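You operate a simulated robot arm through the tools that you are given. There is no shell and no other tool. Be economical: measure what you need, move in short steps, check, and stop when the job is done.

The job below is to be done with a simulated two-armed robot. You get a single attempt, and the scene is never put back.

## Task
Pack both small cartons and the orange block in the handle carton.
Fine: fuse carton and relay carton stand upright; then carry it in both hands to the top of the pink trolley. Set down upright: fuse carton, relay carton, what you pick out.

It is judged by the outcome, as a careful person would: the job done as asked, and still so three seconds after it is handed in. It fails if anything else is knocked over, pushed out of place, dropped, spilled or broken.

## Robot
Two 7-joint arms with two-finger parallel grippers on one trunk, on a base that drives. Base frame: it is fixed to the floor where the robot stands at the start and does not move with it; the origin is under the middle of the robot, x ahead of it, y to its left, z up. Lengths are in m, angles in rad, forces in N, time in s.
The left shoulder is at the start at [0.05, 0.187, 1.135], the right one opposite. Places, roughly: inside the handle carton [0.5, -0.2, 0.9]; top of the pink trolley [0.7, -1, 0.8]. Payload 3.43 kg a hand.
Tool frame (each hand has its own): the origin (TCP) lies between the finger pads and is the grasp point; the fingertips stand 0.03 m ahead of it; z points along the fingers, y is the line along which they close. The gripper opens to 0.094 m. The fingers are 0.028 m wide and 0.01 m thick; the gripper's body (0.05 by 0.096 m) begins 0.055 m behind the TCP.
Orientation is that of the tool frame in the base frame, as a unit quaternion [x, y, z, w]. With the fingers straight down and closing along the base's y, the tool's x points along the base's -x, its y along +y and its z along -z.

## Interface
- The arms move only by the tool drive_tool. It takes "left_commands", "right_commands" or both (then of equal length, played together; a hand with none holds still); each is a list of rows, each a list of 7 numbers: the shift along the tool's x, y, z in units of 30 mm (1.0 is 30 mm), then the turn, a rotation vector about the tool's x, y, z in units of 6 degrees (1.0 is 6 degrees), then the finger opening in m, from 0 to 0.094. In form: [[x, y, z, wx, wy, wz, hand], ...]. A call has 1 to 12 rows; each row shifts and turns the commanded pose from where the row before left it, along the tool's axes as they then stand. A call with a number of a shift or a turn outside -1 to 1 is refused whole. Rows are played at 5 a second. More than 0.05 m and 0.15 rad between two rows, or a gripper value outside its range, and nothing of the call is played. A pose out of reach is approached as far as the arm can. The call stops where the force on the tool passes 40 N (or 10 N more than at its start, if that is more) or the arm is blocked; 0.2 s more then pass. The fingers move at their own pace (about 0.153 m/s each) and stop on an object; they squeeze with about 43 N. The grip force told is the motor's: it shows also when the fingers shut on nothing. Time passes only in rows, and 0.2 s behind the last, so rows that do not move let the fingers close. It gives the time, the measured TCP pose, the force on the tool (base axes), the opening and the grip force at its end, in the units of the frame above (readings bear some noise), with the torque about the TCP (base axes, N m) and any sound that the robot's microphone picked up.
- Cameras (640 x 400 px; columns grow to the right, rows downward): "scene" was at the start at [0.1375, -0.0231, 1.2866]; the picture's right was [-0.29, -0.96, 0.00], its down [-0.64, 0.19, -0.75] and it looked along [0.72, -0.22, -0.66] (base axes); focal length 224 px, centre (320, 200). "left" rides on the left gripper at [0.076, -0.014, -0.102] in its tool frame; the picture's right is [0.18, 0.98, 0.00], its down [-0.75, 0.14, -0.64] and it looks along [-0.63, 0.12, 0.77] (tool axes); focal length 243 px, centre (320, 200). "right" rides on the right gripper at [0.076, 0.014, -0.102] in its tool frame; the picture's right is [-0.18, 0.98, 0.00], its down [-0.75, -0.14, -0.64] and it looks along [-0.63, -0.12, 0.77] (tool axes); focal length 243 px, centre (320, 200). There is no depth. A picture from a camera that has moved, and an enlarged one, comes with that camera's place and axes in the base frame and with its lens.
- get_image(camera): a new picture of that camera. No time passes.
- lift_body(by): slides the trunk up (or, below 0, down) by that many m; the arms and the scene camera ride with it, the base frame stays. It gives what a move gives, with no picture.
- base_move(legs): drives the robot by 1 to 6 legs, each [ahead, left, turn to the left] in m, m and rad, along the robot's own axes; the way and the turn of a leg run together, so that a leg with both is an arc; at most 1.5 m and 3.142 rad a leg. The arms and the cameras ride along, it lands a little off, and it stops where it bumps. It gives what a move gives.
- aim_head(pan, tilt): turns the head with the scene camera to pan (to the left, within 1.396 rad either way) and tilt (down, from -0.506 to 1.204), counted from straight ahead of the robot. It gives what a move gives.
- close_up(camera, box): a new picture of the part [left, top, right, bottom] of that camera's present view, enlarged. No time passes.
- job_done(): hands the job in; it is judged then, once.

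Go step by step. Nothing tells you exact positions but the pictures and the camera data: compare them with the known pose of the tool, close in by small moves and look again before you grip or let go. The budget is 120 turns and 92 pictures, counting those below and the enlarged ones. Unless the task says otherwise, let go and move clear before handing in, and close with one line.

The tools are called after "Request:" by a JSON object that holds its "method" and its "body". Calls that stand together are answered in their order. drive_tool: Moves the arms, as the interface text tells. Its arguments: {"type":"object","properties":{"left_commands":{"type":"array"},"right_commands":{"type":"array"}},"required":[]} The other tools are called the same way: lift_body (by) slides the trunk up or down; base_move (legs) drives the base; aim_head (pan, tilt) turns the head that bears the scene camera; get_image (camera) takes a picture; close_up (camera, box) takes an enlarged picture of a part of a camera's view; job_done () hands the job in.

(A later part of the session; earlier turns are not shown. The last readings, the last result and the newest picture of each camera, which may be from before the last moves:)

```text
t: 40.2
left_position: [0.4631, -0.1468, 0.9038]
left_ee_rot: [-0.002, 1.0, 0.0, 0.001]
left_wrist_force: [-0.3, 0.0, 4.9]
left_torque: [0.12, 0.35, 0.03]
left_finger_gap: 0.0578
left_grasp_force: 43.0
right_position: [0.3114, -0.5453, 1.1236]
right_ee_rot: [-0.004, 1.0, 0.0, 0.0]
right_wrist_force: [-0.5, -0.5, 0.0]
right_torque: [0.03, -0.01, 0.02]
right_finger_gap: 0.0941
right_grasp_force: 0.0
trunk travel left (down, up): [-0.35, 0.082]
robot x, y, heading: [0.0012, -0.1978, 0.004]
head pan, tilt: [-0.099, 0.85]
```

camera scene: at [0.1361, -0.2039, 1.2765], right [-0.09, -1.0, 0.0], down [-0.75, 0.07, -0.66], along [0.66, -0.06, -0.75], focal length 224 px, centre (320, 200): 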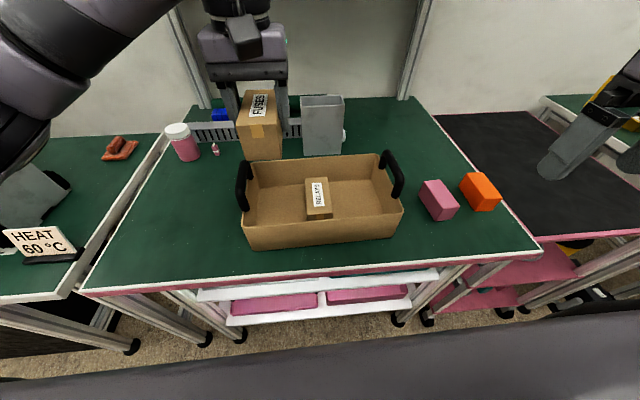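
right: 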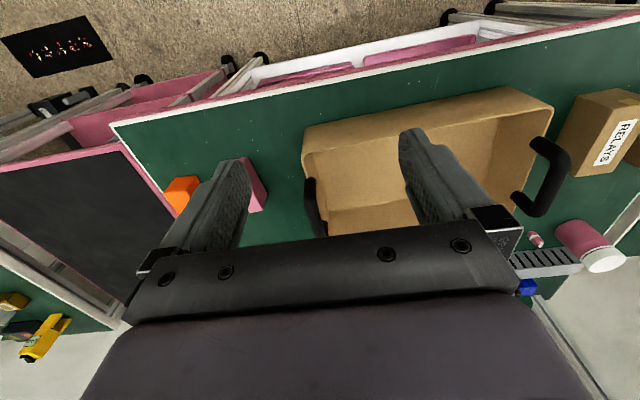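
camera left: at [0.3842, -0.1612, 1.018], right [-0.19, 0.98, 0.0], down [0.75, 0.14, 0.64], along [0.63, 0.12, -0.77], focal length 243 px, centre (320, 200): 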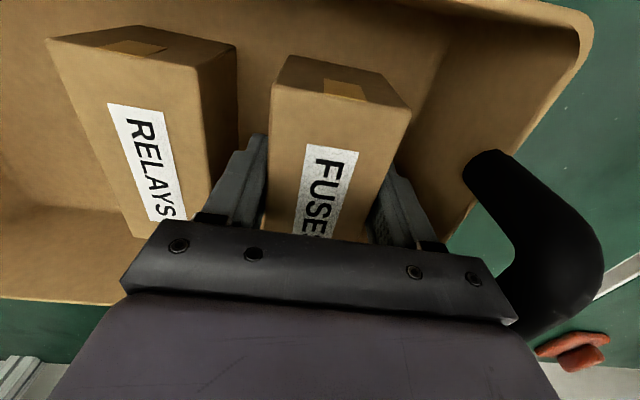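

The fuse carton is on the floor. I'm opening a little and rising.

Request:
{"method": "drive_tool", "body": {"left_commands": [[0, 0, 0, 0, 0, 0, 0.072], [0, 0, 0, 0, 0, 0, 0.072], [0, 0, -0.5, 0, 0, 0, 0.072], [0, 0, -0.9, 0, 0, 0, 0.072], [0, 0, -1, 0, 0, 0, 0.072], [0, 0, -1, 0, 0, 0, 0.072], [0, 0, -1, 0, 0, 0, 0.08], [0, 0, -1, 0, 0, 0, 0.094], [0, 0, -1, 0, 0, 0, 0.094], [0, 0, 0, 0, 0, 0, 0.094]]}}

Request:
{"method": "close_up", "body": {"camera": "scene", "box": [210, 100, 530, 260]}}

Request:
{"method": "get_image", "body": {"camera": "right"}}

```text
t: 42.4
left_position: [0.4643, -0.1482, 1.0972]
left_ee_rot: [-0.003, 1.0, 0.001, 0.0]
left_wrist_force: [1.0, 0.1, 0.0]
left_torque: [-0.01, -0.01, 0.0]
left_finger_gap: 0.0941
left_grasp_force: 0.1
right_position: [0.312, -0.5449, 1.1227]
right_ee_rot: [-0.004, 1.0, 0.001, 0.0]
right_wrist_force: [-0.8, -0.7, -0.5]
right_torque: [-0.03, 0.0, -0.04]
right_finger_gap: 0.0941
right_grasp_force: 0.2
trunk travel left (down, up): [-0.35, 0.082]
robot x, y, heading: [0.0022, -0.1981, 0.013]
head pan, tilt: [-0.099, 0.85]
```

```text
2.00 times, centred on (370, 180) of scene
camera zoom: at [0.136, -0.2041, 1.2765], right [-0.09, -1.0, 0.0], down [-0.75, 0.07, -0.66], along [0.66, -0.06, -0.75], focal length 448 px, centre (220, 240)
```

zoom: 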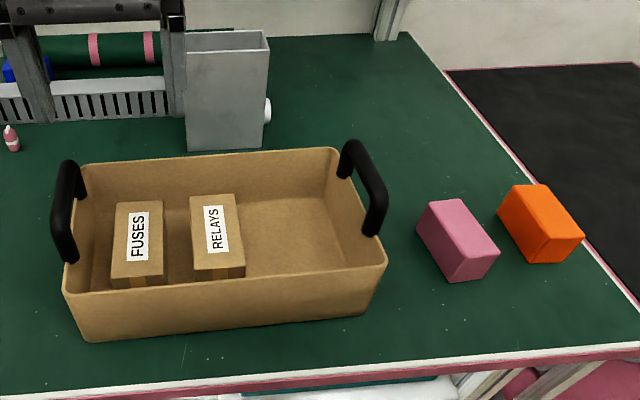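

```text
60 pictures are left
camera right: at [0.2347, -0.532, 1.2251], right [0.18, 0.98, 0.0], down [0.75, -0.13, 0.64], along [0.63, -0.11, -0.77], focal length 243 px, centre (320, 200)
```

right: 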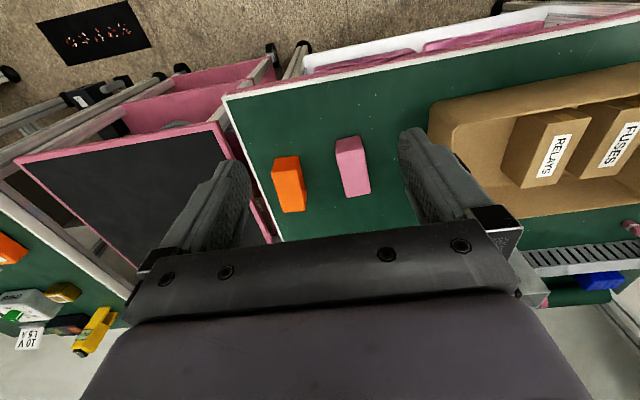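

Both cartons stand in place. Now the orange block; I'll zoom in on it.

Request:
{"method": "close_up", "body": {"camera": "scene", "box": [415, 160, 515, 225]}}

Request:
{"method": "close_up", "body": {"camera": "right", "box": [250, 120, 390, 220]}}

```text
6.15 times, centred on (465, 192) of scene
camera zoom: at [0.136, -0.2041, 1.2765], right [-0.09, -1.0, 0.0], down [-0.75, 0.07, -0.66], along [0.66, -0.06, -0.75], focal length 1379 px, centre (-572, 246)
```

zoom: 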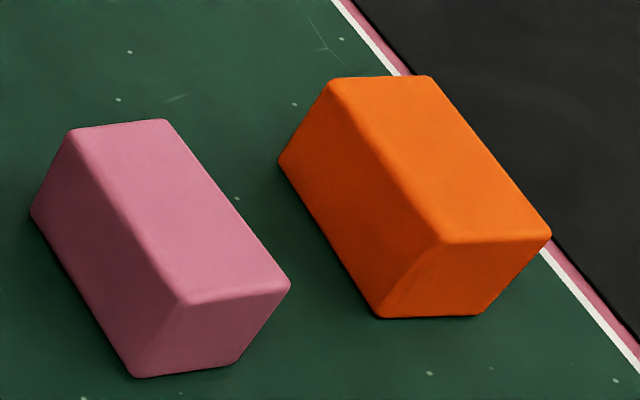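

```text
4.00 times, centred on (320, 170) of right
camera zoom: at [0.2347, -0.532, 1.2251], right [0.18, 0.98, 0.0], down [0.75, -0.13, 0.64], along [0.63, -0.11, -0.77], focal length 970 px, centre (320, 320)
```

zoom: 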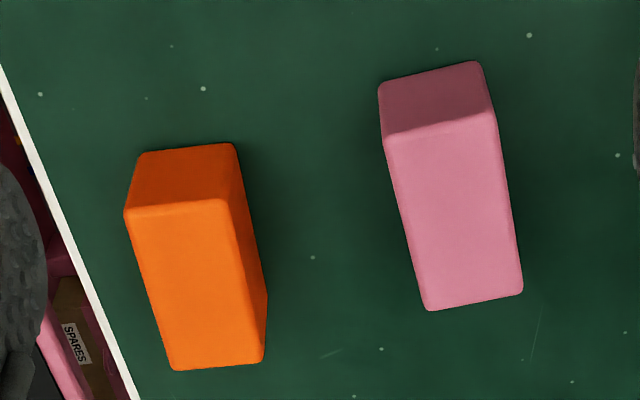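

The orange block's centre is about (0.473, −0.625), size 0.085×0.04×0.044, yaw about −2°. It's too far for the right arm from here, so I'm driving right 0.23 m first.

Request:
{"method": "base_move", "body": {"legs": [[0, -0.23, 0]]}}

Request:
{"method": "get_image", "body": {"camera": "right"}}

Request:
{"method": "get_image", "body": {"camera": "scene"}}

```text
t: 44.1
left_position: [0.4667, -0.3669, 1.0951]
left_ee_rot: [-0.009, 1.0, 0.001, 0.0]
left_wrist_force: [0.6, 0.2, 0.2]
left_torque: [-0.01, 0.02, 0.0]
left_finger_gap: 0.094
left_grasp_force: 0.0
right_position: [0.3196, -0.7677, 1.123]
right_ee_rot: [-0.01, 1.0, 0.0, 0.0]
right_wrist_force: [0.5, 0.5, 0.9]
right_torque: [0.03, 0.01, 0.0]
right_finger_gap: 0.094
right_grasp_force: 0.0
trunk travel left (down, up): [-0.35, 0.082]
robot x, y, heading: [0.0012, -0.4219, 0.019]
head pan, tilt: [-0.099, 0.85]
```

```text
57 pictures are left
camera right: at [0.2413, -0.754, 1.2249], right [0.17, 0.99, 0.0], down [0.76, -0.13, 0.64], along [0.63, -0.11, -0.77], focal length 243 px, centre (320, 200)
```

right: 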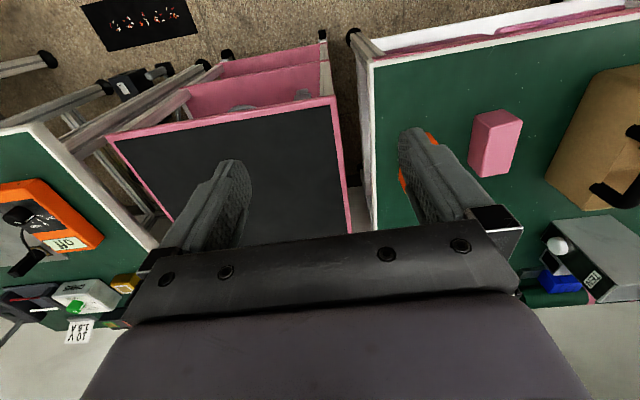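

```text
56 pictures are left
camera scene: at [0.1392, -0.4273, 1.2765], right [-0.08, -1.0, 0.0], down [-0.75, 0.06, -0.66], along [0.66, -0.05, -0.75], focal length 224 px, centre (320, 200)
```

scene: 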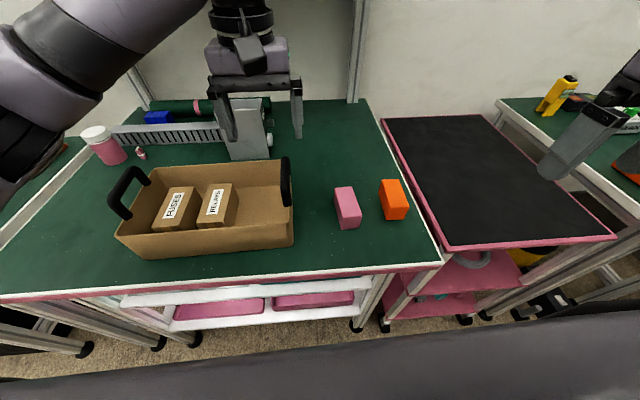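

The trolley top spans about x 0.38–1.0 and y −0.75 to −1.19, at z≈0.8. Now the right hand moves above the orange block.

Request:
{"method": "drive_tool", "body": {"right_commands": [[-0.86, 0.78, 0.2, 0, 0, 0.2, 0.094], [-0.86, 0.78, 0.3, 0, 0, 0.2, 0.094], [-0.86, 0.78, 0.6, 0, 0, 0.2, 0.094], [-0.86, 0.78, 0.8, 0, 0, 0, 0.094], [-0.86, 0.78, 0.8, 0, 0, 0, 0.094], [-0.86, 0.78, 0.8, 0, 0, 0, 0.094], [0, 0, 0, 0, 0, 0, 0.094]]}}

Request:
{"method": "get_image", "body": {"camera": "right"}}

Request:
{"method": "get_image", "body": {"camera": "scene"}}

```text
t: 45.8
left_position: [0.4664, -0.3662, 1.0953]
left_ee_rot: [-0.008, 1.0, 0.0, 0.0]
left_wrist_force: [0.0, 0.1, 0.5]
left_torque: [-0.02, 0.02, 0.01]
left_finger_gap: 0.0939
left_grasp_force: 0.0
right_position: [0.4773, -0.6271, 1.0206]
right_ee_rot: [0.022, 1.0, 0.001, 0.001]
right_wrist_force: [0.5, 0.5, 0.6]
right_torque: [0.0, -0.01, 0.01]
right_finger_gap: 0.0943
right_grasp_force: 0.0
trunk travel left (down, up): [-0.35, 0.082]
robot x, y, heading: [0.0036, -0.423, 0.017]
head pan, tilt: [-0.099, 0.85]
```

```text
55 pictures are left
camera right: at [0.4011, -0.6098, 1.1216], right [0.23, 0.97, 0.0], down [0.75, -0.17, 0.64], along [0.63, -0.15, -0.77], focal length 243 px, centre (320, 200)
```

right: 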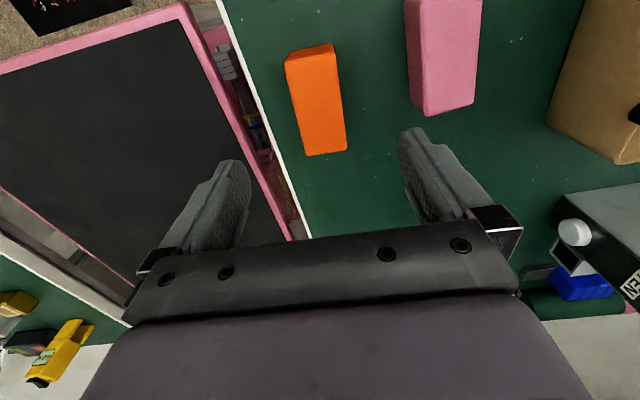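

```text
54 pictures are left
camera scene: at [0.1389, -0.4266, 1.2766], right [-0.08, -1.0, 0.0], down [-0.75, 0.06, -0.66], along [0.66, -0.05, -0.75], focal length 224 px, centre (320, 200)
```

scene: 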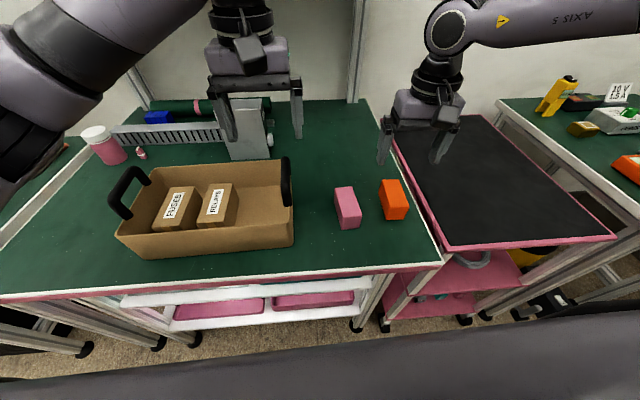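

The block centre comes out at (0.479, −0.630), yaw about −4.5°. I'm trimming and descending, with 3.5 cm of clearance to the pink block.

Request:
{"method": "drive_tool", "body": {"right_commands": [[-0.07, -0.1, 0.5, 0, 0, 0.3, 0.094], [0, 0, 0.9, 0, 0, 0, 0.094], [0, 0, 0.9, 0, 0, 0, 0.094], [0, 0, 0.9, 0, 0, 0, 0.094], [0, 0, 0.9, 0, 0, 0, 0.094], [0, 0, 0, 0, 0, 0, 0.094]]}}

Request:
{"method": "get_image", "body": {"camera": "right"}}

Request:
{"method": "close_up", "body": {"camera": "scene", "box": [310, 90, 510, 250]}}

```text
t: 47.1
left_position: [0.4657, -0.3656, 1.0958]
left_ee_rot: [-0.008, 1.0, 0.0, 0.0]
left_wrist_force: [0.9, -0.1, 0.4]
left_torque: [-0.03, 0.02, -0.03]
left_finger_gap: 0.0944
left_grasp_force: 0.0
right_position: [0.4776, -0.6341, 0.8977]
right_ee_rot: [0.037, 0.999, 0.0, 0.001]
right_wrist_force: [0.9, -0.2, 0.3]
right_torque: [-0.01, -0.01, 0.0]
right_finger_gap: 0.094
right_grasp_force: 0.0
trunk travel left (down, up): [-0.35, 0.082]
robot x, y, heading: [0.0048, -0.4238, 0.022]
head pan, tilt: [-0.099, 0.85]
```

```text
53 pictures are left
camera right: at [0.4012, -0.6143, 1.0002], right [0.26, 0.97, 0.0], down [0.74, -0.2, 0.64], along [0.62, -0.17, -0.77], focal length 243 px, centre (320, 200)
```

right: 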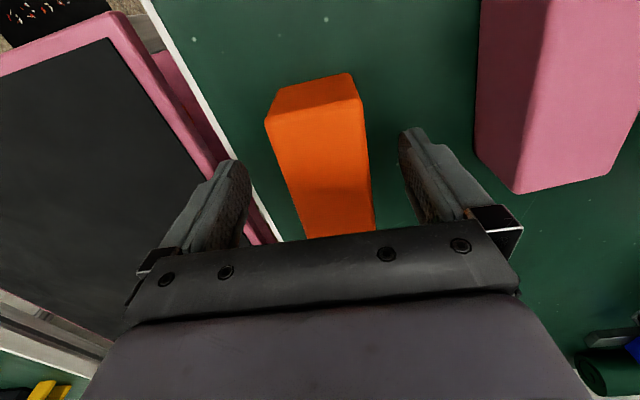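

```text
2.50 times, centred on (410, 170) of scene
camera zoom: at [0.1392, -0.4266, 1.2766], right [-0.08, -1.0, 0.0], down [-0.75, 0.06, -0.66], along [0.66, -0.05, -0.75], focal length 560 px, centre (95, 275)
```

zoom: 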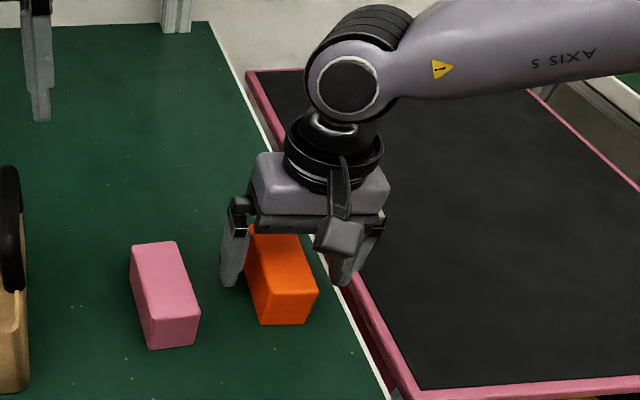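

Aligned. I'm gripping and lifting.

Request:
{"method": "drive_tool", "body": {"right_commands": [[0, 0, 0, 0, 0, 0, 0.025], [0, 0, 0, 0, 0, 0, 0.025], [0, 0, 0, 0, 0, 0, 0.025], [0, 0, -0.5, 0, 0, 0, 0.025], [0, 0, -1, 0, 0, 0, 0.025], [0, 0, -1, 0, 0, 0, 0.025], [0, 0, -1, 0, 0, 0, 0.025], [0, 0, -1, 0, 0, 0, 0.025], [0, 0, -1, 0, 0, 0, 0.025], [0, 0, -1, 0, 0, 0, 0.025], [0, 0, -0.5, 0, 0, 0, 0.025], [0, 0, 0, 0, 0, 0, 0.025]]}}

Request:
{"method": "base_move", "body": {"legs": [[0, 0.28, -0.02]]}}

Request:
{"method": "get_image", "body": {"camera": "scene"}}

```text
t: 49.8
left_position: [0.4663, -0.3661, 1.0951]
left_ee_rot: [-0.007, 1.0, 0.0, 0.0]
left_wrist_force: [0.1, -0.6, 0.0]
left_torque: [0.0, 0.01, 0.0]
left_finger_gap: 0.0942
left_grasp_force: 0.0
right_position: [0.4812, -0.6311, 1.1054]
right_ee_rot: [0.038, 0.999, 0.0, 0.0]
right_wrist_force: [-0.1, 0.6, -1.0]
right_torque: [0.02, 0.02, 0.0]
right_finger_gap: 0.0478
right_grasp_force: 42.5
trunk travel left (down, up): [-0.35, 0.082]
robot x, y, heading: [0.0036, -0.4209, 0.022]
head pan, tilt: [-0.099, 0.85]
```

```text
t: 51.7
left_position: [0.4654, -0.0945, 1.0951]
left_ee_rot: [0.004, 1.0, 0.001, 0.001]
left_wrist_force: [0.6, 0.9, -0.8]
left_torque: [0.01, -0.02, 0.01]
left_finger_gap: 0.0937
left_grasp_force: 0.1
right_position: [0.4721, -0.3601, 1.1057]
right_ee_rot: [0.049, 0.999, 0.0, 0.0]
right_wrist_force: [-0.2, -0.8, -1.0]
right_torque: [0.02, 0.03, -0.01]
right_finger_gap: 0.0476
right_grasp_force: 43.6
trunk travel left (down, up): [-0.35, 0.082]
robot x, y, heading: [-0.0002, -0.1384, -0.003]
head pan, tilt: [-0.099, 0.85]
```

```text
51 pictures are left
camera scene: at [0.137, -0.1467, 1.2765], right [-0.1, -0.99, 0.0], down [-0.75, 0.08, -0.66], along [0.66, -0.07, -0.75], focal length 224 px, centre (320, 200)
```

scene: 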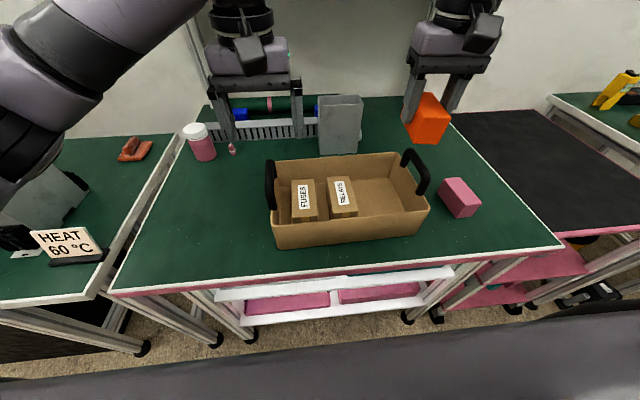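

The orange block is held, and the hand is over the right end of the carton. I'm straightening its yaw, shifting to y −0.32 and lowering partway.

Request:
{"method": "drive_tool", "body": {"right_commands": [[0, 0, 0, 0, 0, -0.9, 0.025], [0.15, 0.67, 0, 0, 0, 0, 0.025], [0.15, 0.67, 0, 0, 0, 0, 0.025], [0, 0, 0.9, 0, 0, 0, 0.025], [0, 0, 0.9, 0, 0, 0, 0.025], [0, 0, 0, 0, 0, 0, 0.025]]}}

Request:
{"method": "get_image", "body": {"camera": "right"}}

Request:
{"method": "close_up", "body": {"camera": "scene", "box": [240, 80, 480, 260]}}

```text
t: 53.1
left_position: [0.465, -0.0939, 1.0964]
left_ee_rot: [0.003, 1.0, -0.001, 0.0]
left_wrist_force: [0.1, 0.4, -0.1]
left_torque: [-0.02, 0.01, 0.01]
left_finger_gap: 0.094
left_grasp_force: 0.0
right_position: [0.4621, -0.3182, 1.053]
right_ee_rot: [0.004, 1.0, 0.0, 0.0]
right_wrist_force: [-0.4, -0.2, 0.0]
right_torque: [-0.01, -0.03, -0.01]
right_finger_gap: 0.0478
right_grasp_force: 43.0
trunk travel left (down, up): [-0.35, 0.082]
robot x, y, heading: [0.0022, -0.1394, -0.007]
head pan, tilt: [-0.099, 0.85]
```

```text
50 pictures are left
camera right: at [0.3848, -0.3039, 1.1552], right [0.19, 0.98, 0.0], down [0.75, -0.15, 0.64], along [0.63, -0.12, -0.77], focal length 243 px, centre (320, 200)
```

right: 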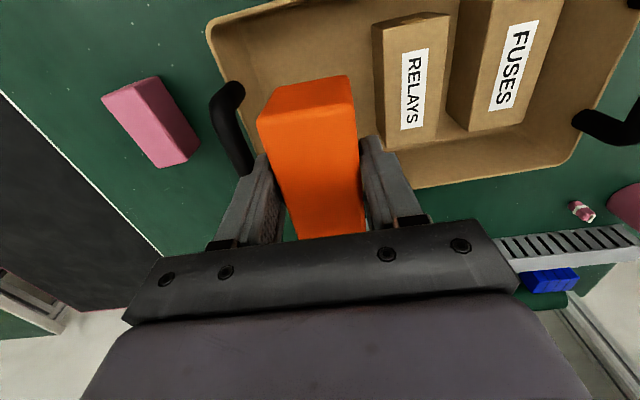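

```text
2.22 times, centred on (360, 170) of scene
camera zoom: at [0.137, -0.1472, 1.2765], right [-0.1, -0.99, 0.0], down [-0.75, 0.08, -0.66], along [0.66, -0.07, -0.75], focal length 498 px, centre (231, 267)
```

zoom: 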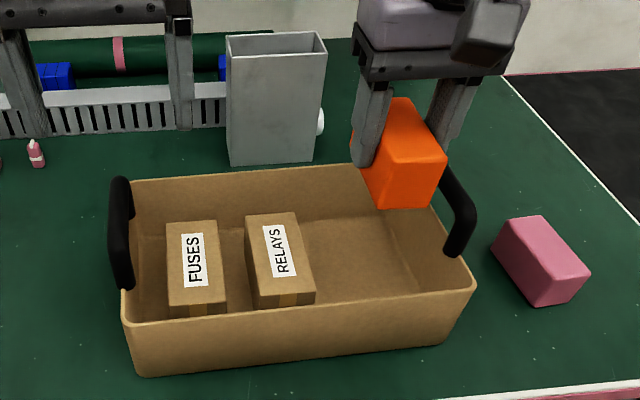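

There's clearance on both sides. I'm lowering to just above the floor.

Request:
{"method": "drive_tool", "body": {"right_commands": [[0, 0.1, 0.9, 0, 0, 0, 0.025], [0, 0, 0.9, 0, 0, 0, 0.025], [0, 0, 0.9, 0, 0, 0, 0.025], [0, 0, 0.9, 0, 0, 0, 0.025], [0, 0, 0.9, 0, 0, 0, 0.025], [0, 0, 0.2, 0, 0, 0, 0.025], [0, 0, 0, 0, 0, 0, 0.025]]}}

Request:
{"method": "close_up", "body": {"camera": "scene", "box": [240, 80, 480, 260]}}

```text
t: 54.7
left_position: [0.4663, -0.0941, 1.0957]
left_ee_rot: [0.005, 1.0, 0.0, 0.0]
left_wrist_force: [-0.1, 0.0, 0.4]
left_torque: [0.01, -0.06, 0.0]
left_finger_gap: 0.094
left_grasp_force: 0.0
right_position: [0.4501, -0.3327, 0.9182]
right_ee_rot: [0.003, 1.0, -0.001, 0.001]
right_wrist_force: [0.2, 4.6, 2.3]
right_torque: [-0.33, -0.04, 0.12]
right_finger_gap: 0.0478
right_grasp_force: 42.7
right hand out of reach, approached as far as the arm can: row 3, 4, 5, 6
trunk travel left (down, up): [-0.35, 0.082]
robot x, y, heading: [0.0053, -0.1391, -0.007]
head pan, tilt: [-0.099, 0.85]
```

```text
2.22 times, centred on (360, 170) of scene
camera zoom: at [0.1369, -0.1466, 1.2766], right [-0.1, -0.99, 0.0], down [-0.75, 0.08, -0.66], along [0.66, -0.07, -0.75], focal length 498 px, centre (231, 267)
```

zoom: 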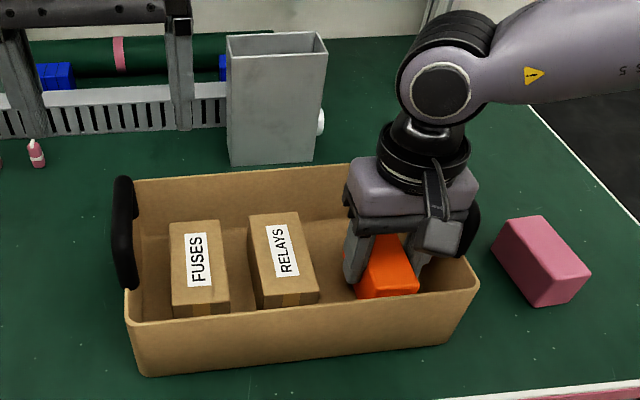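

The right arm ran out of reach near the bottom and drifted toward the wall. I'm backing straight up and repositioning the base to match the posture that worked when I picked the block.

Request:
{"method": "drive_tool", "body": {"right_commands": [[0, 0, -0.5, 0, 0, 0, 0.025], [0, 0, -0.9, 0, 0, 0, 0.025], [0, 0, -0.9, 0, 0, 0, 0.025], [0, 0, -0.9, 0, 0, 0, 0.025], [0, 0, -0.9, 0, 0, 0, 0.025], [0, 0, -0.9, 0, 0, 0, 0.025], [0, 0, 0, 0, 0, 0, 0.025]]}}

Request:
{"method": "base_move", "body": {"legs": [[-0.02, 0.035, 0.02]]}}

Request:
{"method": "get_image", "body": {"camera": "right"}}

Request:
{"method": "get_image", "body": {"camera": "scene"}}

```text
t: 56.3
left_position: [0.4657, -0.0954, 1.096]
left_ee_rot: [0.004, 1.0, 0.0, -0.001]
left_wrist_force: [-0.7, 0.6, 0.5]
left_torque: [-0.03, -0.01, 0.03]
left_finger_gap: 0.0938
left_grasp_force: 0.0
right_position: [0.452, -0.3323, 1.0664]
right_ee_rot: [0.003, 1.0, -0.001, 0.0]
right_wrist_force: [-0.3, -0.3, -1.0]
right_torque: [0.02, 0.02, 0.01]
right_finger_gap: 0.048
right_grasp_force: 43.1
trunk travel left (down, up): [-0.35, 0.082]
robot x, y, heading: [0.0044, -0.14, -0.008]
head pan, tilt: [-0.099, 0.85]
```

```text
t: 57.2
left_position: [0.4436, -0.0484, 1.096]
left_ee_rot: [-0.006, 1.0, 0.0, -0.001]
left_wrist_force: [-0.2, 0.3, -0.3]
left_torque: [-0.03, -0.01, 0.0]
left_finger_gap: 0.0941
left_grasp_force: 0.1
right_position: [0.4368, -0.2862, 1.066]
right_ee_rot: [-0.008, 1.0, -0.001, 0.001]
right_wrist_force: [0.0, 0.4, -1.2]
right_torque: [-0.03, 0.0, -0.02]
right_finger_gap: 0.0476
right_grasp_force: 42.5
trunk travel left (down, up): [-0.35, 0.082]
robot x, y, heading: [-0.0185, -0.1028, 0.019]
head pan, tilt: [-0.099, 0.85]
```

```text
47 pictures are left
camera right: at [0.3587, -0.2727, 1.169], right [0.17, 0.99, 0.0], down [0.76, -0.13, 0.64], along [0.63, -0.11, -0.77], focal length 243 px, centre (320, 200)
```

right: 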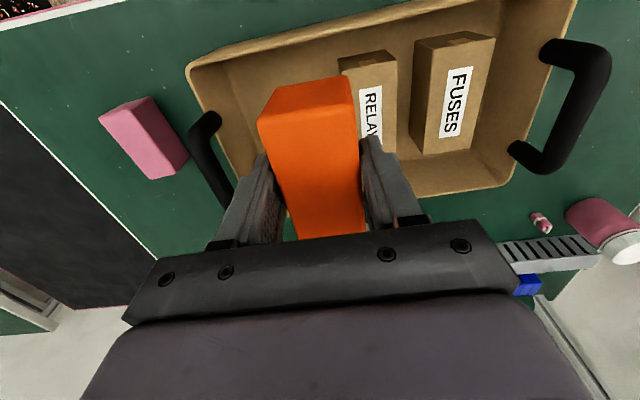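

```text
46 pictures are left
camera scene: at [0.1166, -0.1077, 1.2766], right [-0.08, -1.0, 0.0], down [-0.75, 0.06, -0.66], along [0.66, -0.06, -0.75], focal length 224 px, centre (320, 200)
```

scene: 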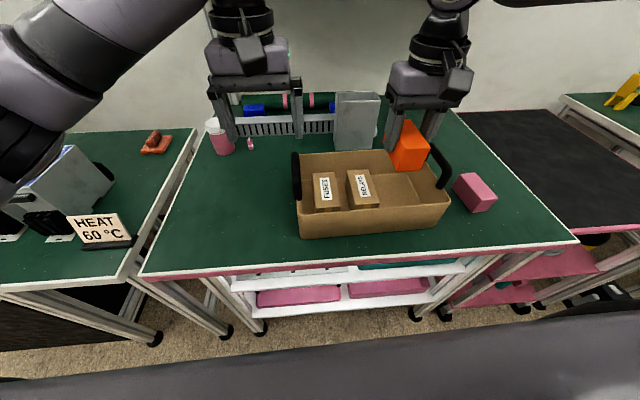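

The carton shifted only about 3 mm. I'm re-centring the block at (0.463, −0.318) and lowering in stages.

Request:
{"method": "drive_tool", "body": {"right_commands": [[-0.43, -0.53, 0, 0, 0, 0.15, 0.025], [-0.43, -0.53, 0, 0, 0, 0.15, 0.025], [0, 0, 0.9, 0, 0, 0, 0.025], [0, 0, 0.9, 0, 0, 0, 0.025], [0, 0, 0.9, 0, 0, 0, 0.025], [0, 0, 0, 0, 0, 0, 0.025]]}}

```text
t: 58.6
left_position: [0.4455, -0.0483, 1.0956]
left_ee_rot: [-0.006, 1.0, 0.0, 0.0]
left_wrist_force: [0.2, 0.4, 0.6]
left_torque: [0.03, 0.0, 0.02]
left_finger_gap: 0.0941
left_grasp_force: 0.1
right_position: [0.4598, -0.3174, 0.9856]
right_ee_rot: [0.009, 1.0, 0.0, -0.001]
right_wrist_force: [-0.5, 0.4, -1.1]
right_torque: [-0.03, 0.01, -0.02]
right_finger_gap: 0.0482
right_grasp_force: 42.6
trunk travel left (down, up): [-0.35, 0.082]
robot x, y, heading: [-0.021, -0.1052, 0.014]
head pan, tilt: [-0.099, 0.85]
```

Request:
{"method": "drive_tool", "body": {"right_commands": [[0, 0, 0.6, 0, 0, 0, 0.025], [0, 0, 0.6, 0, 0, 0, 0.025], [0, 0, 0, 0, 0, 0, 0.025]]}}

Request:
{"method": "close_up", "body": {"camera": "scene", "box": [260, 80, 500, 260]}}

```text
t: 59.4
left_position: [0.4437, -0.0504, 1.0958]
left_ee_rot: [-0.007, 1.0, 0.0, 0.0]
left_wrist_force: [-0.4, -1.4, 0.9]
left_torque: [0.02, 0.0, 0.01]
left_finger_gap: 0.094
left_grasp_force: 0.0
right_position: [0.4627, -0.3182, 0.9492]
right_ee_rot: [0.007, 1.0, 0.0, 0.0]
right_wrist_force: [0.9, 0.2, -1.0]
right_torque: [0.03, -0.04, 0.02]
right_finger_gap: 0.0477
right_grasp_force: 42.9
trunk travel left (down, up): [-0.35, 0.082]
robot x, y, heading: [-0.0193, -0.1062, 0.015]
head pan, tilt: [-0.099, 0.85]
```

```text
2.22 times, centred on (380, 170) of scene
camera zoom: at [0.117, -0.1085, 1.2765], right [-0.08, -1.0, 0.0], down [-0.75, 0.06, -0.66], along [0.66, -0.06, -0.75], focal length 498 px, centre (187, 267)
```

zoom: 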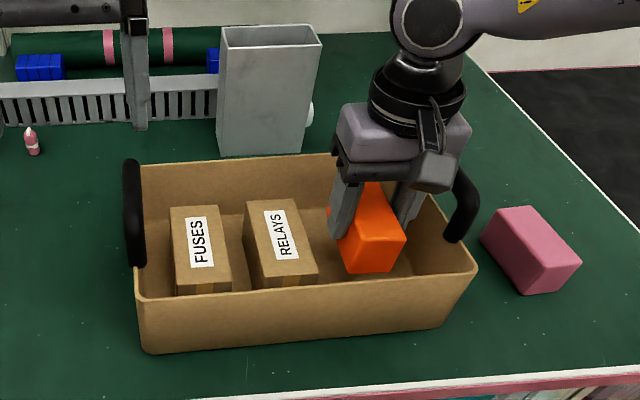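

Reach is fine this time. Continuing down.

Request:
{"method": "drive_tool", "body": {"right_commands": [[0, 0, 0.6, 0, 0, 0, 0.025], [0, 0, 0.5, 0, 0, 0, 0.025], [0, 0, 0.15, 0, 0, 0, 0.025], [0, 0, 0, 0, 0, 0, 0.025]]}}

Request:
{"method": "drive_tool", "body": {"right_commands": [[0, 0, 0.1, 0, 0, 0, 0.025], [0, 0, 0.1, 0, 0, 0, 0.025], [0, 0, 0, 0, 0, 0, 0.025]]}}

```text
t: 60.4
left_position: [0.4442, -0.0493, 1.0955]
left_ee_rot: [-0.005, 1.0, 0.001, 0.0]
left_wrist_force: [0.4, 0.3, -0.2]
left_torque: [0.0, 0.0, 0.02]
left_finger_gap: 0.094
left_grasp_force: 0.1
right_position: [0.4634, -0.3173, 0.9121]
right_ee_rot: [0.008, 1.0, 0.0, 0.0]
right_wrist_force: [-0.8, -0.3, -1.0]
right_torque: [0.0, 0.02, -0.04]
right_finger_gap: 0.0478
right_grasp_force: 43.0
trunk travel left (down, up): [-0.35, 0.082]
robot x, y, heading: [-0.0208, -0.1051, 0.014]
head pan, tilt: [-0.099, 0.85]
```

```text
t: 61.2
left_position: [0.4438, -0.0508, 1.0959]
left_ee_rot: [-0.006, 1.0, 0.0, 0.0]
left_wrist_force: [0.0, -0.6, -1.4]
left_torque: [0.02, 0.02, 0.02]
left_finger_gap: 0.0941
left_grasp_force: 0.1
right_position: [0.4617, -0.3178, 0.9057]
right_ee_rot: [0.007, 1.0, 0.0, 0.001]
right_wrist_force: [-0.3, -0.5, -1.6]
right_torque: [0.0, 0.01, 0.03]
right_finger_gap: 0.048
right_grasp_force: 43.5
trunk travel left (down, up): [-0.35, 0.082]
robot x, y, heading: [-0.0192, -0.1046, 0.014]
head pan, tilt: [-0.099, 0.85]
```

Request:
{"method": "drive_tool", "body": {"right_commands": [[0, 0, 0.1, 0, 0, 0, 0.025], [0, 0, 0, 0, 0, 0, 0.025]]}}

```text
t: 61.8
left_position: [0.444, -0.0488, 1.0959]
left_ee_rot: [-0.006, 1.0, 0.0, -0.001]
left_wrist_force: [-0.5, -0.8, 0.0]
left_torque: [0.03, 0.02, 0.01]
left_finger_gap: 0.094
left_grasp_force: 0.0
right_position: [0.4613, -0.3199, 0.9043]
right_ee_rot: [0.008, 1.0, 0.0, 0.0]
right_wrist_force: [-0.8, 0.3, -0.9]
right_torque: [0.0, 0.01, 0.01]
right_finger_gap: 0.0477
right_grasp_force: 42.7
trunk travel left (down, up): [-0.35, 0.082]
robot x, y, heading: [-0.0153, -0.1032, 0.013]
head pan, tilt: [-0.099, 0.85]
```

Request:
{"method": "drive_tool", "body": {"right_commands": [[0, 0, 0.08, 0, 0, 0, 0.025], [0, 0, 0, 0, 0, 0, 0.025]]}}

```text
t: 62.4
left_position: [0.4437, -0.0494, 1.097]
left_ee_rot: [-0.006, 1.0, 0.0, 0.0]
left_wrist_force: [0.5, -0.5, -0.3]
left_torque: [0.02, -0.01, 0.0]
left_finger_gap: 0.094
left_grasp_force: 0.0
right_position: [0.4614, -0.3193, 0.9037]
right_ee_rot: [0.008, 1.0, 0.001, 0.003]
right_wrist_force: [1.6, 0.4, 8.6]
right_torque: [-0.21, 0.11, 0.03]
right_finger_gap: 0.0476
right_grasp_force: 42.9
right hand out of reach, approached as far as the arm can: row 1
trunk travel left (down, up): [-0.35, 0.082]
robot x, y, heading: [-0.0168, -0.1061, 0.02]
head pan, tilt: [-0.099, 0.85]
```

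Contact on the floor. I'm opening and rising out.

Request:
{"method": "drive_tool", "body": {"right_commands": [[0, 0, -0.05, 0, 0, 0, 0.025], [0, 0, 0, 0, 0, 0, 0.064], [0, 0, 0, 0, 0, 0, 0.064], [0, 0, -0.5, 0, 0, 0, 0.064], [0, 0, -0.9, 0, 0, 0, 0.064], [0, 0, -0.9, 0, 0, 0, 0.064], [0, 0, -1, 0, 0, 0, 0.064], [0, 0, -1, 0, 0, 0, 0.094], [0, 0, -1, 0, 0, 0, 0.094], [0, 0, -1, 0, 0, 0, 0.094], [0, 0, 0, 0, 0, 0, 0.094]]}}

Request:
{"method": "get_image", "body": {"camera": "right"}}

Request:
{"method": "get_image", "body": {"camera": "scene"}}

Request:
{"method": "get_image", "body": {"camera": "left"}}

```text
t: 64.8
left_position: [0.4439, -0.0498, 1.0957]
left_ee_rot: [-0.007, 1.0, -0.001, 0.0]
left_wrist_force: [-0.6, -0.2, 0.6]
left_torque: [-0.03, -0.01, 0.01]
left_finger_gap: 0.0941
left_grasp_force: 0.1
right_position: [0.4637, -0.3211, 1.0945]
right_ee_rot: [0.009, 1.0, 0.0, 0.0]
right_wrist_force: [-0.6, -0.5, 0.0]
right_torque: [0.02, 0.01, -0.01]
right_finger_gap: 0.0937
right_grasp_force: 0.0
trunk travel left (down, up): [-0.35, 0.082]
robot x, y, heading: [-0.02, -0.1007, 0.014]
head pan, tilt: [-0.099, 0.85]
```

```text
44 pictures are left
camera right: at [0.3863, -0.3053, 1.1969], right [0.2, 0.98, 0.0], down [0.75, -0.15, 0.64], along [0.63, -0.13, -0.77], focal length 243 px, centre (320, 200)
```

right: 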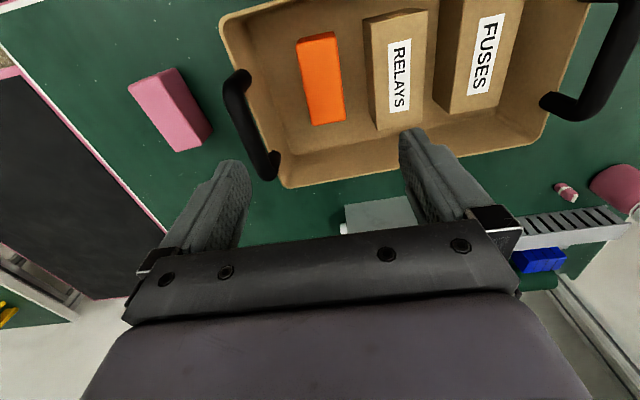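

```text
43 pictures are left
camera scene: at [0.117, -0.1085, 1.2765], right [-0.08, -1.0, 0.0], down [-0.75, 0.06, -0.66], along [0.66, -0.06, -0.75], focal length 224 px, centre (320, 200)
```

scene: 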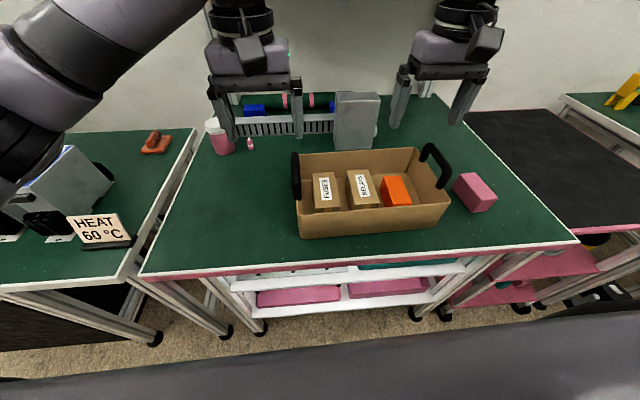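

```text
42 pictures are left
camera left: at [0.3665, -0.0645, 1.1972], right [-0.2, 0.98, 0.0], down [0.75, 0.15, 0.64], along [0.63, 0.13, -0.77], focal length 243 px, centre (320, 200)
```

left: 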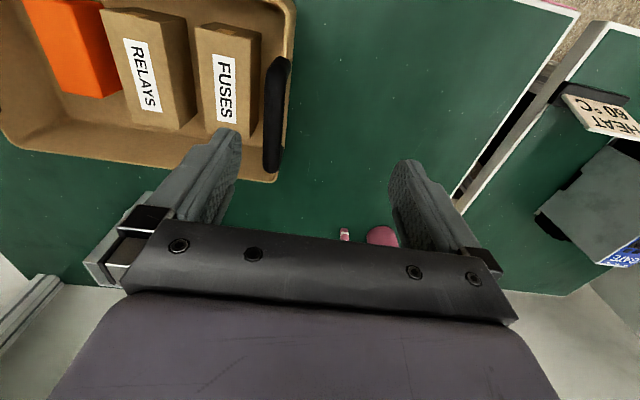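

All three items are packed right way up. Now I'll measure the handles from several views before grasping them.

Request:
{"method": "close_up", "body": {"camera": "scene", "box": [280, 130, 460, 245]}}

Request:
{"method": "close_up", "body": {"camera": "right", "box": [210, 0, 370, 200]}}

Request:
{"method": "close_up", "body": {"camera": "left", "box": [180, 0, 320, 190]}}

```text
3.48 times, centred on (370, 188) of scene
camera zoom: at [0.117, -0.1085, 1.2765], right [-0.08, -1.0, 0.0], down [-0.75, 0.06, -0.66], along [0.66, -0.06, -0.75], focal length 779 px, centre (146, 244)
```

zoom: 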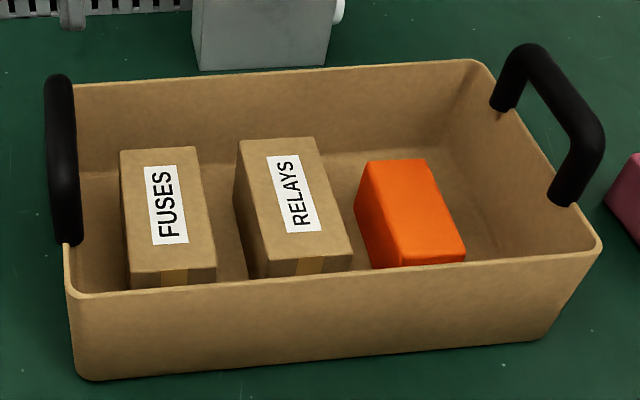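

```text
2.00 times, centred on (290, 100) of right
camera zoom: at [0.3863, -0.3053, 1.1969], right [0.2, 0.98, 0.0], down [0.75, -0.15, 0.64], along [0.63, -0.13, -0.77], focal length 485 px, centre (380, 400)
```

zoom: 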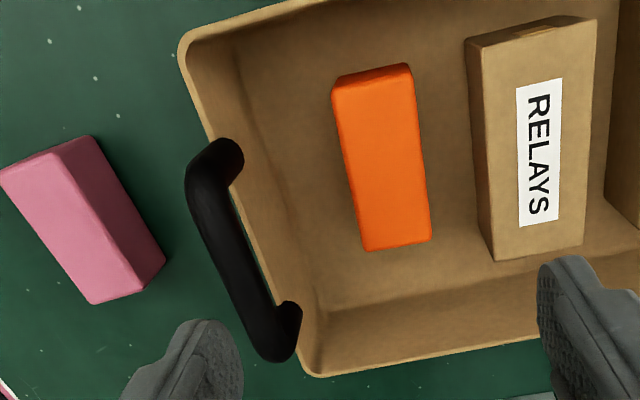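

```text
2.11 times, centred on (250, 95) of left
camera zoom: at [0.3665, -0.0645, 1.1972], right [-0.2, 0.98, 0.0], down [0.75, 0.15, 0.64], along [0.63, 0.13, -0.77], focal length 511 px, centre (467, 421)
```

zoom: 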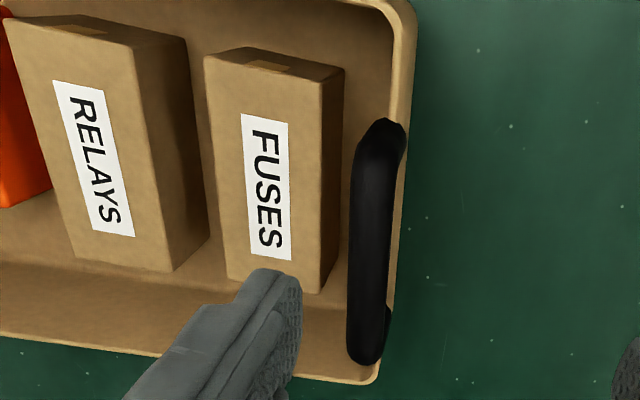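

The handle bars run along x. The left one is at (0.46, −0.088) and the right one at (0.463, −0.385), both with bar centre z≈0.985. I'm centring the base on the carton at y≈−0.236.

Request:
{"method": "base_move", "body": {"legs": [[0.02, -0.135, -0.015]]}}

```text
t: 66.1
left_position: [0.4661, -0.1901, 1.0966]
left_ee_rot: [0.003, 1.0, 0.0, 0.0]
left_wrist_force: [-0.5, -0.2, 0.4]
left_torque: [0.0, 0.0, -0.01]
left_finger_gap: 0.0938
left_grasp_force: 0.0
right_position: [0.4798, -0.4628, 1.0938]
right_ee_rot: [0.017, 1.0, -0.001, -0.001]
right_wrist_force: [-0.6, -0.4, 0.2]
right_torque: [-0.02, 0.01, -0.03]
right_finger_gap: 0.0941
right_grasp_force: 0.0
trunk travel left (down, up): [-0.35, 0.082]
robot x, y, heading: [0.0028, -0.2375, -0.004]
head pan, tilt: [-0.099, 0.85]
```

Request:
{"method": "drive_tool", "body": {"left_commands": [[0.05, 0.85, 0, 0, 0, 0, 0.06], [0.05, 0.85, 0, 0, 0, 0, 0.06], [0.05, 0.85, 0, 0, 0, 0, 0.06], [0.05, 0.85, 0, 0, 0, 0, 0.06], [0, 0, 0.9, 0, 0, 0, 0.06], [0, 0, 0.9, 0, 0, 0, 0.06], [0, 0, 0, 0, 0, 0, 0.06]], "right_commands": [[0.14, 0.66, 0, 0, 0, -0.33, 0.06], [0.14, 0.66, 0, 0, 0, 0, 0.06], [0.14, 0.66, 0, 0, 0, 0, 0.06], [0.14, 0.66, 0, 0, 0, 0, 0.06], [0, 0, 0.9, 0, 0, 0, 0.06], [0, 0, 0.9, 0, 0, 0, 0.06], [0, 0, 0, 0, 0, 0, 0.06]]}}

Request:
{"method": "get_image", "body": {"camera": "left"}}

Request:
{"method": "get_image", "body": {"camera": "right"}}

Request:
{"method": "get_image", "body": {"camera": "scene"}}

```text
t: 67.7
left_position: [0.4592, -0.087, 1.0432]
left_ee_rot: [0.004, 1.0, 0.0, 0.001]
left_wrist_force: [1.0, 0.5, 0.2]
left_torque: [0.0, 0.0, 0.07]
left_finger_gap: 0.0599
left_grasp_force: 0.0
right_position: [0.4516, -0.3997, 1.0357]
right_ee_rot: [0.0, 1.0, 0.0, 0.0]
right_wrist_force: [0.5, -0.9, -0.8]
right_torque: [-0.01, 0.04, -0.02]
right_finger_gap: 0.06
right_grasp_force: 0.1
right hand out of reach, approached as far as the arm can: row 3, 4
trunk travel left (down, up): [-0.35, 0.082]
robot x, y, heading: [0.003, -0.2353, -0.003]
head pan, tilt: [-0.099, 0.85]
```

```text
38 pictures are left
camera left: at [0.3818, -0.1001, 1.1444], right [-0.18, 0.98, 0.0], down [0.75, 0.14, 0.64], along [0.63, 0.11, -0.77], focal length 243 px, centre (320, 200)
```

left: 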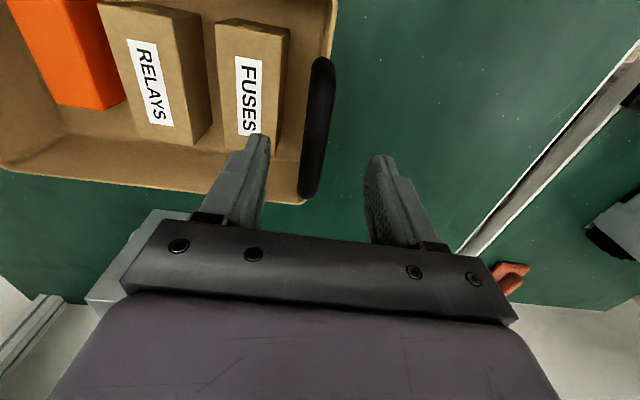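

```text
37 pictures are left
camera right: at [0.3739, -0.3846, 1.1388], right [0.18, 0.98, 0.0], down [0.75, -0.14, 0.64], along [0.63, -0.12, -0.77], focal length 243 px, centre (320, 200)
```

right: 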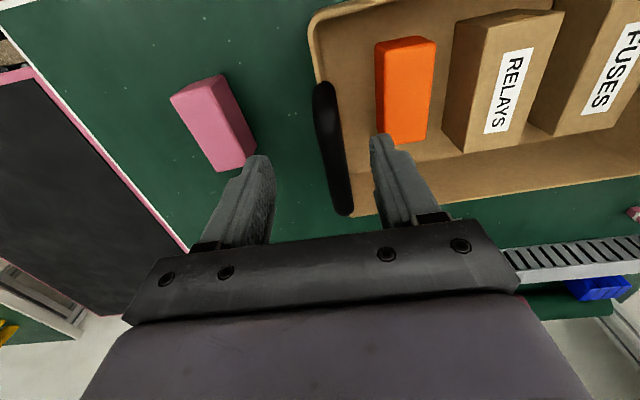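

```text
36 pictures are left
camera scene: at [0.1373, -0.2427, 1.2766], right [-0.1, -0.99, 0.0], down [-0.75, 0.08, -0.66], along [0.66, -0.07, -0.75], focal length 224 px, centre (320, 200)
```

scene: 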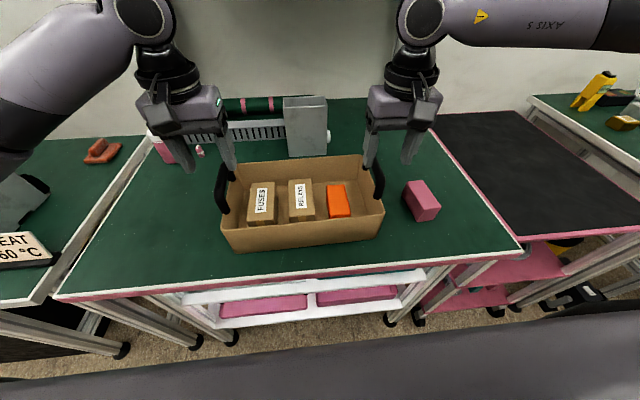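

The left hand is right above its bar, but the right arm hits a limit at this lateral offset. Before, it worked when it was further out, so I'll raise both hands and shift the base 0.1 m left.

Request:
{"method": "drive_tool", "body": {"left_commands": [[0, 0, -0.8, 0, 0, 0, 0.06], [0, 0, 0, 0, 0, 0, 0.06]], "right_commands": [[0, 0, -0.8, 0, 0, 0, 0.06], [0, 0, 0, 0, 0, 0, 0.06]]}}

Request:
{"method": "base_move", "body": {"legs": [[-0.01, 0.105, 0.01]]}}

```text
t: 68.3
left_position: [0.4616, -0.0852, 1.0678]
left_ee_rot: [0.004, 1.0, 0.0, 0.0]
left_wrist_force: [-0.3, 0.6, 0.1]
left_torque: [0.01, 0.0, 0.03]
left_finger_gap: 0.06
left_grasp_force: 0.0
right_position: [0.4512, -0.3976, 1.0609]
right_ee_rot: [0.0, 1.0, 0.0, 0.0]
right_wrist_force: [-0.7, 0.0, 0.1]
right_torque: [-0.01, -0.01, -0.02]
right_finger_gap: 0.0601
right_grasp_force: 0.1
trunk travel left (down, up): [-0.35, 0.082]
robot x, y, heading: [0.0015, -0.236, 0.001]
head pan, tilt: [-0.099, 0.85]
```

```text
t: 69.5
left_position: [0.4486, 0.028, 1.0672]
left_ee_rot: [-0.001, 1.0, 0.001, 0.0]
left_wrist_force: [1.0, 0.6, 1.3]
left_torque: [-0.01, -0.04, -0.01]
left_finger_gap: 0.0599
left_grasp_force: 0.1
right_position: [0.4435, -0.286, 1.061]
right_ee_rot: [-0.005, 1.0, -0.001, 0.0]
right_wrist_force: [0.2, 0.5, 0.3]
right_torque: [-0.01, 0.01, -0.03]
right_finger_gap: 0.06
right_grasp_force: 0.1
trunk travel left (down, up): [-0.35, 0.082]
robot x, y, heading: [-0.0099, -0.1281, 0.008]
head pan, tilt: [-0.099, 0.85]
```

Request:
{"method": "drive_tool", "body": {"left_commands": [[-0.08, -0.8, 0, 0, 0, 0, 0.06], [-0.08, -0.8, 0, 0, 0, 0, 0.06], [-0.08, -0.8, 0, 0, 0, 0, 0.06], [-0.08, -0.8, 0, 0, 0, 0, 0.06], [-0.06, -0.67, 0, 0, 0, 0, 0.06], [0, 0, 0.8, 0, 0, 0, 0.06], [0, 0, 0, 0, 0, 0, 0.06]], "right_commands": [[-0.13, -0.66, 0, 0, 0, 0.1, 0.06], [-0.13, -0.66, 0, 0, 0, 0.1, 0.06], [-0.13, -0.66, 0, 0, 0, 0, 0.06], [-0.13, -0.66, 0, 0, 0, 0, 0.06], [-0.13, -0.66, 0, 0, 0, 0, 0.06], [0, 0, 0.8, 0, 0, 0, 0.06], [0, 0, 0, 0, 0, 0, 0.06]]}}

Request:
{"method": "get_image", "body": {"camera": "left"}}

Request:
{"method": "get_image", "body": {"camera": "right"}}

```text
t: 71.1
left_position: [0.4625, -0.0874, 1.0439]
left_ee_rot: [-0.001, 1.0, 0.0, 0.0]
left_wrist_force: [0.4, 0.2, 0.0]
left_torque: [-0.02, 0.03, 0.0]
left_finger_gap: 0.0603
left_grasp_force: 0.1
right_position: [0.461, -0.3841, 1.0352]
right_ee_rot: [0.006, 1.0, 0.0, 0.0]
right_wrist_force: [-0.5, -0.4, -0.6]
right_torque: [0.0, 0.0, 0.03]
right_finger_gap: 0.0599
right_grasp_force: 0.0
trunk travel left (down, up): [-0.35, 0.082]
robot x, y, heading: [-0.0125, -0.1274, 0.007]
head pan, tilt: [-0.099, 0.85]
```

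```text
35 pictures are left
camera left: at [0.3841, -0.1031, 1.1453], right [-0.19, 0.98, 0.0], down [0.75, 0.14, 0.64], along [0.63, 0.12, -0.77], focal length 243 px, centre (320, 200)
```

left: 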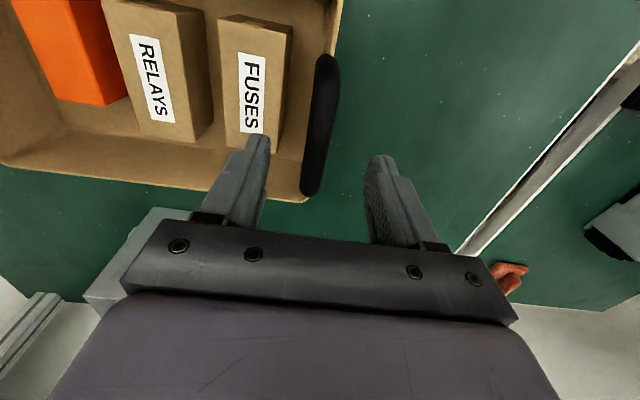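

```text
34 pictures are left
camera right: at [0.3842, -0.3693, 1.1365], right [0.2, 0.98, 0.0], down [0.75, -0.15, 0.64], along [0.63, -0.13, -0.77], focal length 243 px, centre (320, 200)
```

right: 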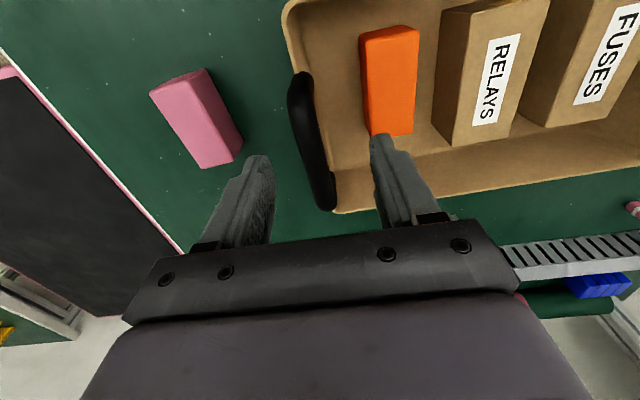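

Both bars lie between the fingers, and small trims are enough. I'm descending so the pads meet the bars at z≈0.99.

Request:
{"method": "drive_tool", "body": {"left_commands": [[0, -0.08, 0.6, 0, 0, 0, 0.06], [0, 0, 0.6, 0, 0, 0, 0.06], [0, 0, 0.6, 0, 0, 0, 0.06], [0, 0, 0, 0, 0, 0, 0.06]], "right_commands": [[0, -0.17, 0.5, 0, 0, 0, 0.06], [0, 0, 0.5, 0, 0, 0, 0.06], [0, 0, 0.5, 0, 0, 0, 0.06], [0, 0, 0, 0, 0, 0, 0.06]]}}

Request:
{"method": "get_image", "body": {"camera": "left"}}

Request:
{"method": "get_image", "body": {"camera": "right"}}

Request:
{"method": "close_up", "body": {"camera": "scene", "box": [240, 80, 500, 260]}}

```text
t: 72.1
left_position: [0.4618, -0.0892, 0.9873]
left_ee_rot: [-0.001, 1.0, 0.0, 0.0]
left_wrist_force: [-0.5, -0.2, 0.2]
left_torque: [-0.01, -0.03, -0.03]
left_finger_gap: 0.0602
left_grasp_force: 0.0
right_position: [0.4633, -0.3893, 0.9907]
right_ee_rot: [0.007, 1.0, 0.0, 0.0]
right_wrist_force: [0.3, 0.5, 0.0]
right_torque: [0.02, -0.02, 0.0]
right_finger_gap: 0.0601
right_grasp_force: 0.0
trunk travel left (down, up): [-0.35, 0.082]
robot x, y, heading: [-0.005, -0.1284, 0.006]
head pan, tilt: [-0.099, 0.85]
```

```text
33 pictures are left
camera left: at [0.3834, -0.1043, 1.0901], right [-0.19, 0.98, 0.0], down [0.75, 0.14, 0.64], along [0.63, 0.12, -0.77], focal length 243 px, centre (320, 200)
```

left: 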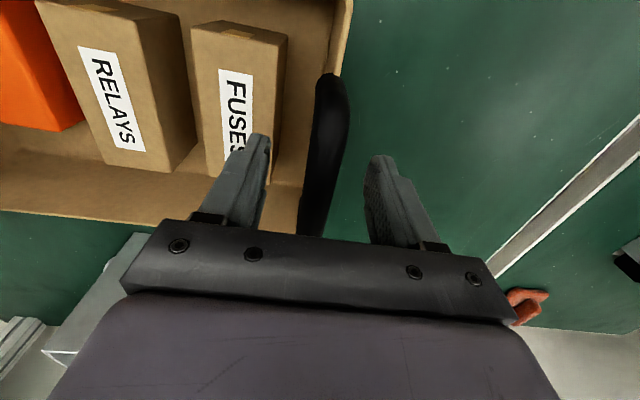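

```text
32 pictures are left
camera right: at [0.3859, -0.3752, 1.0935], right [0.2, 0.98, 0.0], down [0.75, -0.15, 0.64], along [0.63, -0.13, -0.77], focal length 243 px, centre (320, 200)
```

right: 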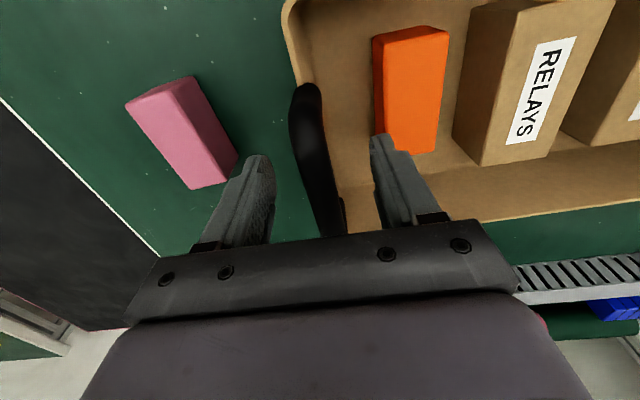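

```text
2.22 times, centred on (370, 170) of scene
camera zoom: at [0.1272, -0.1336, 1.2766], right [-0.09, -1.0, 0.0], down [-0.75, 0.07, -0.66], along [0.66, -0.06, -0.75], focal length 498 px, centre (209, 267)
```

zoom: 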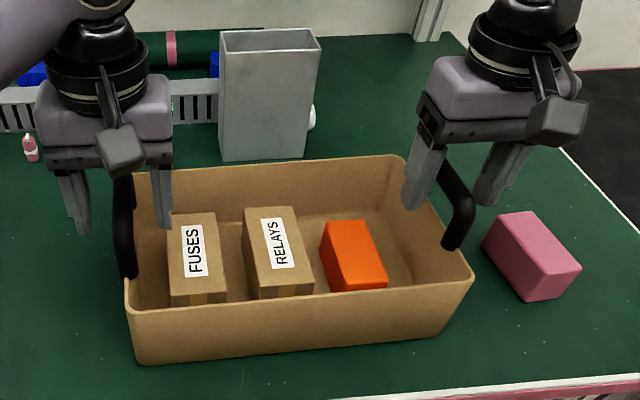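

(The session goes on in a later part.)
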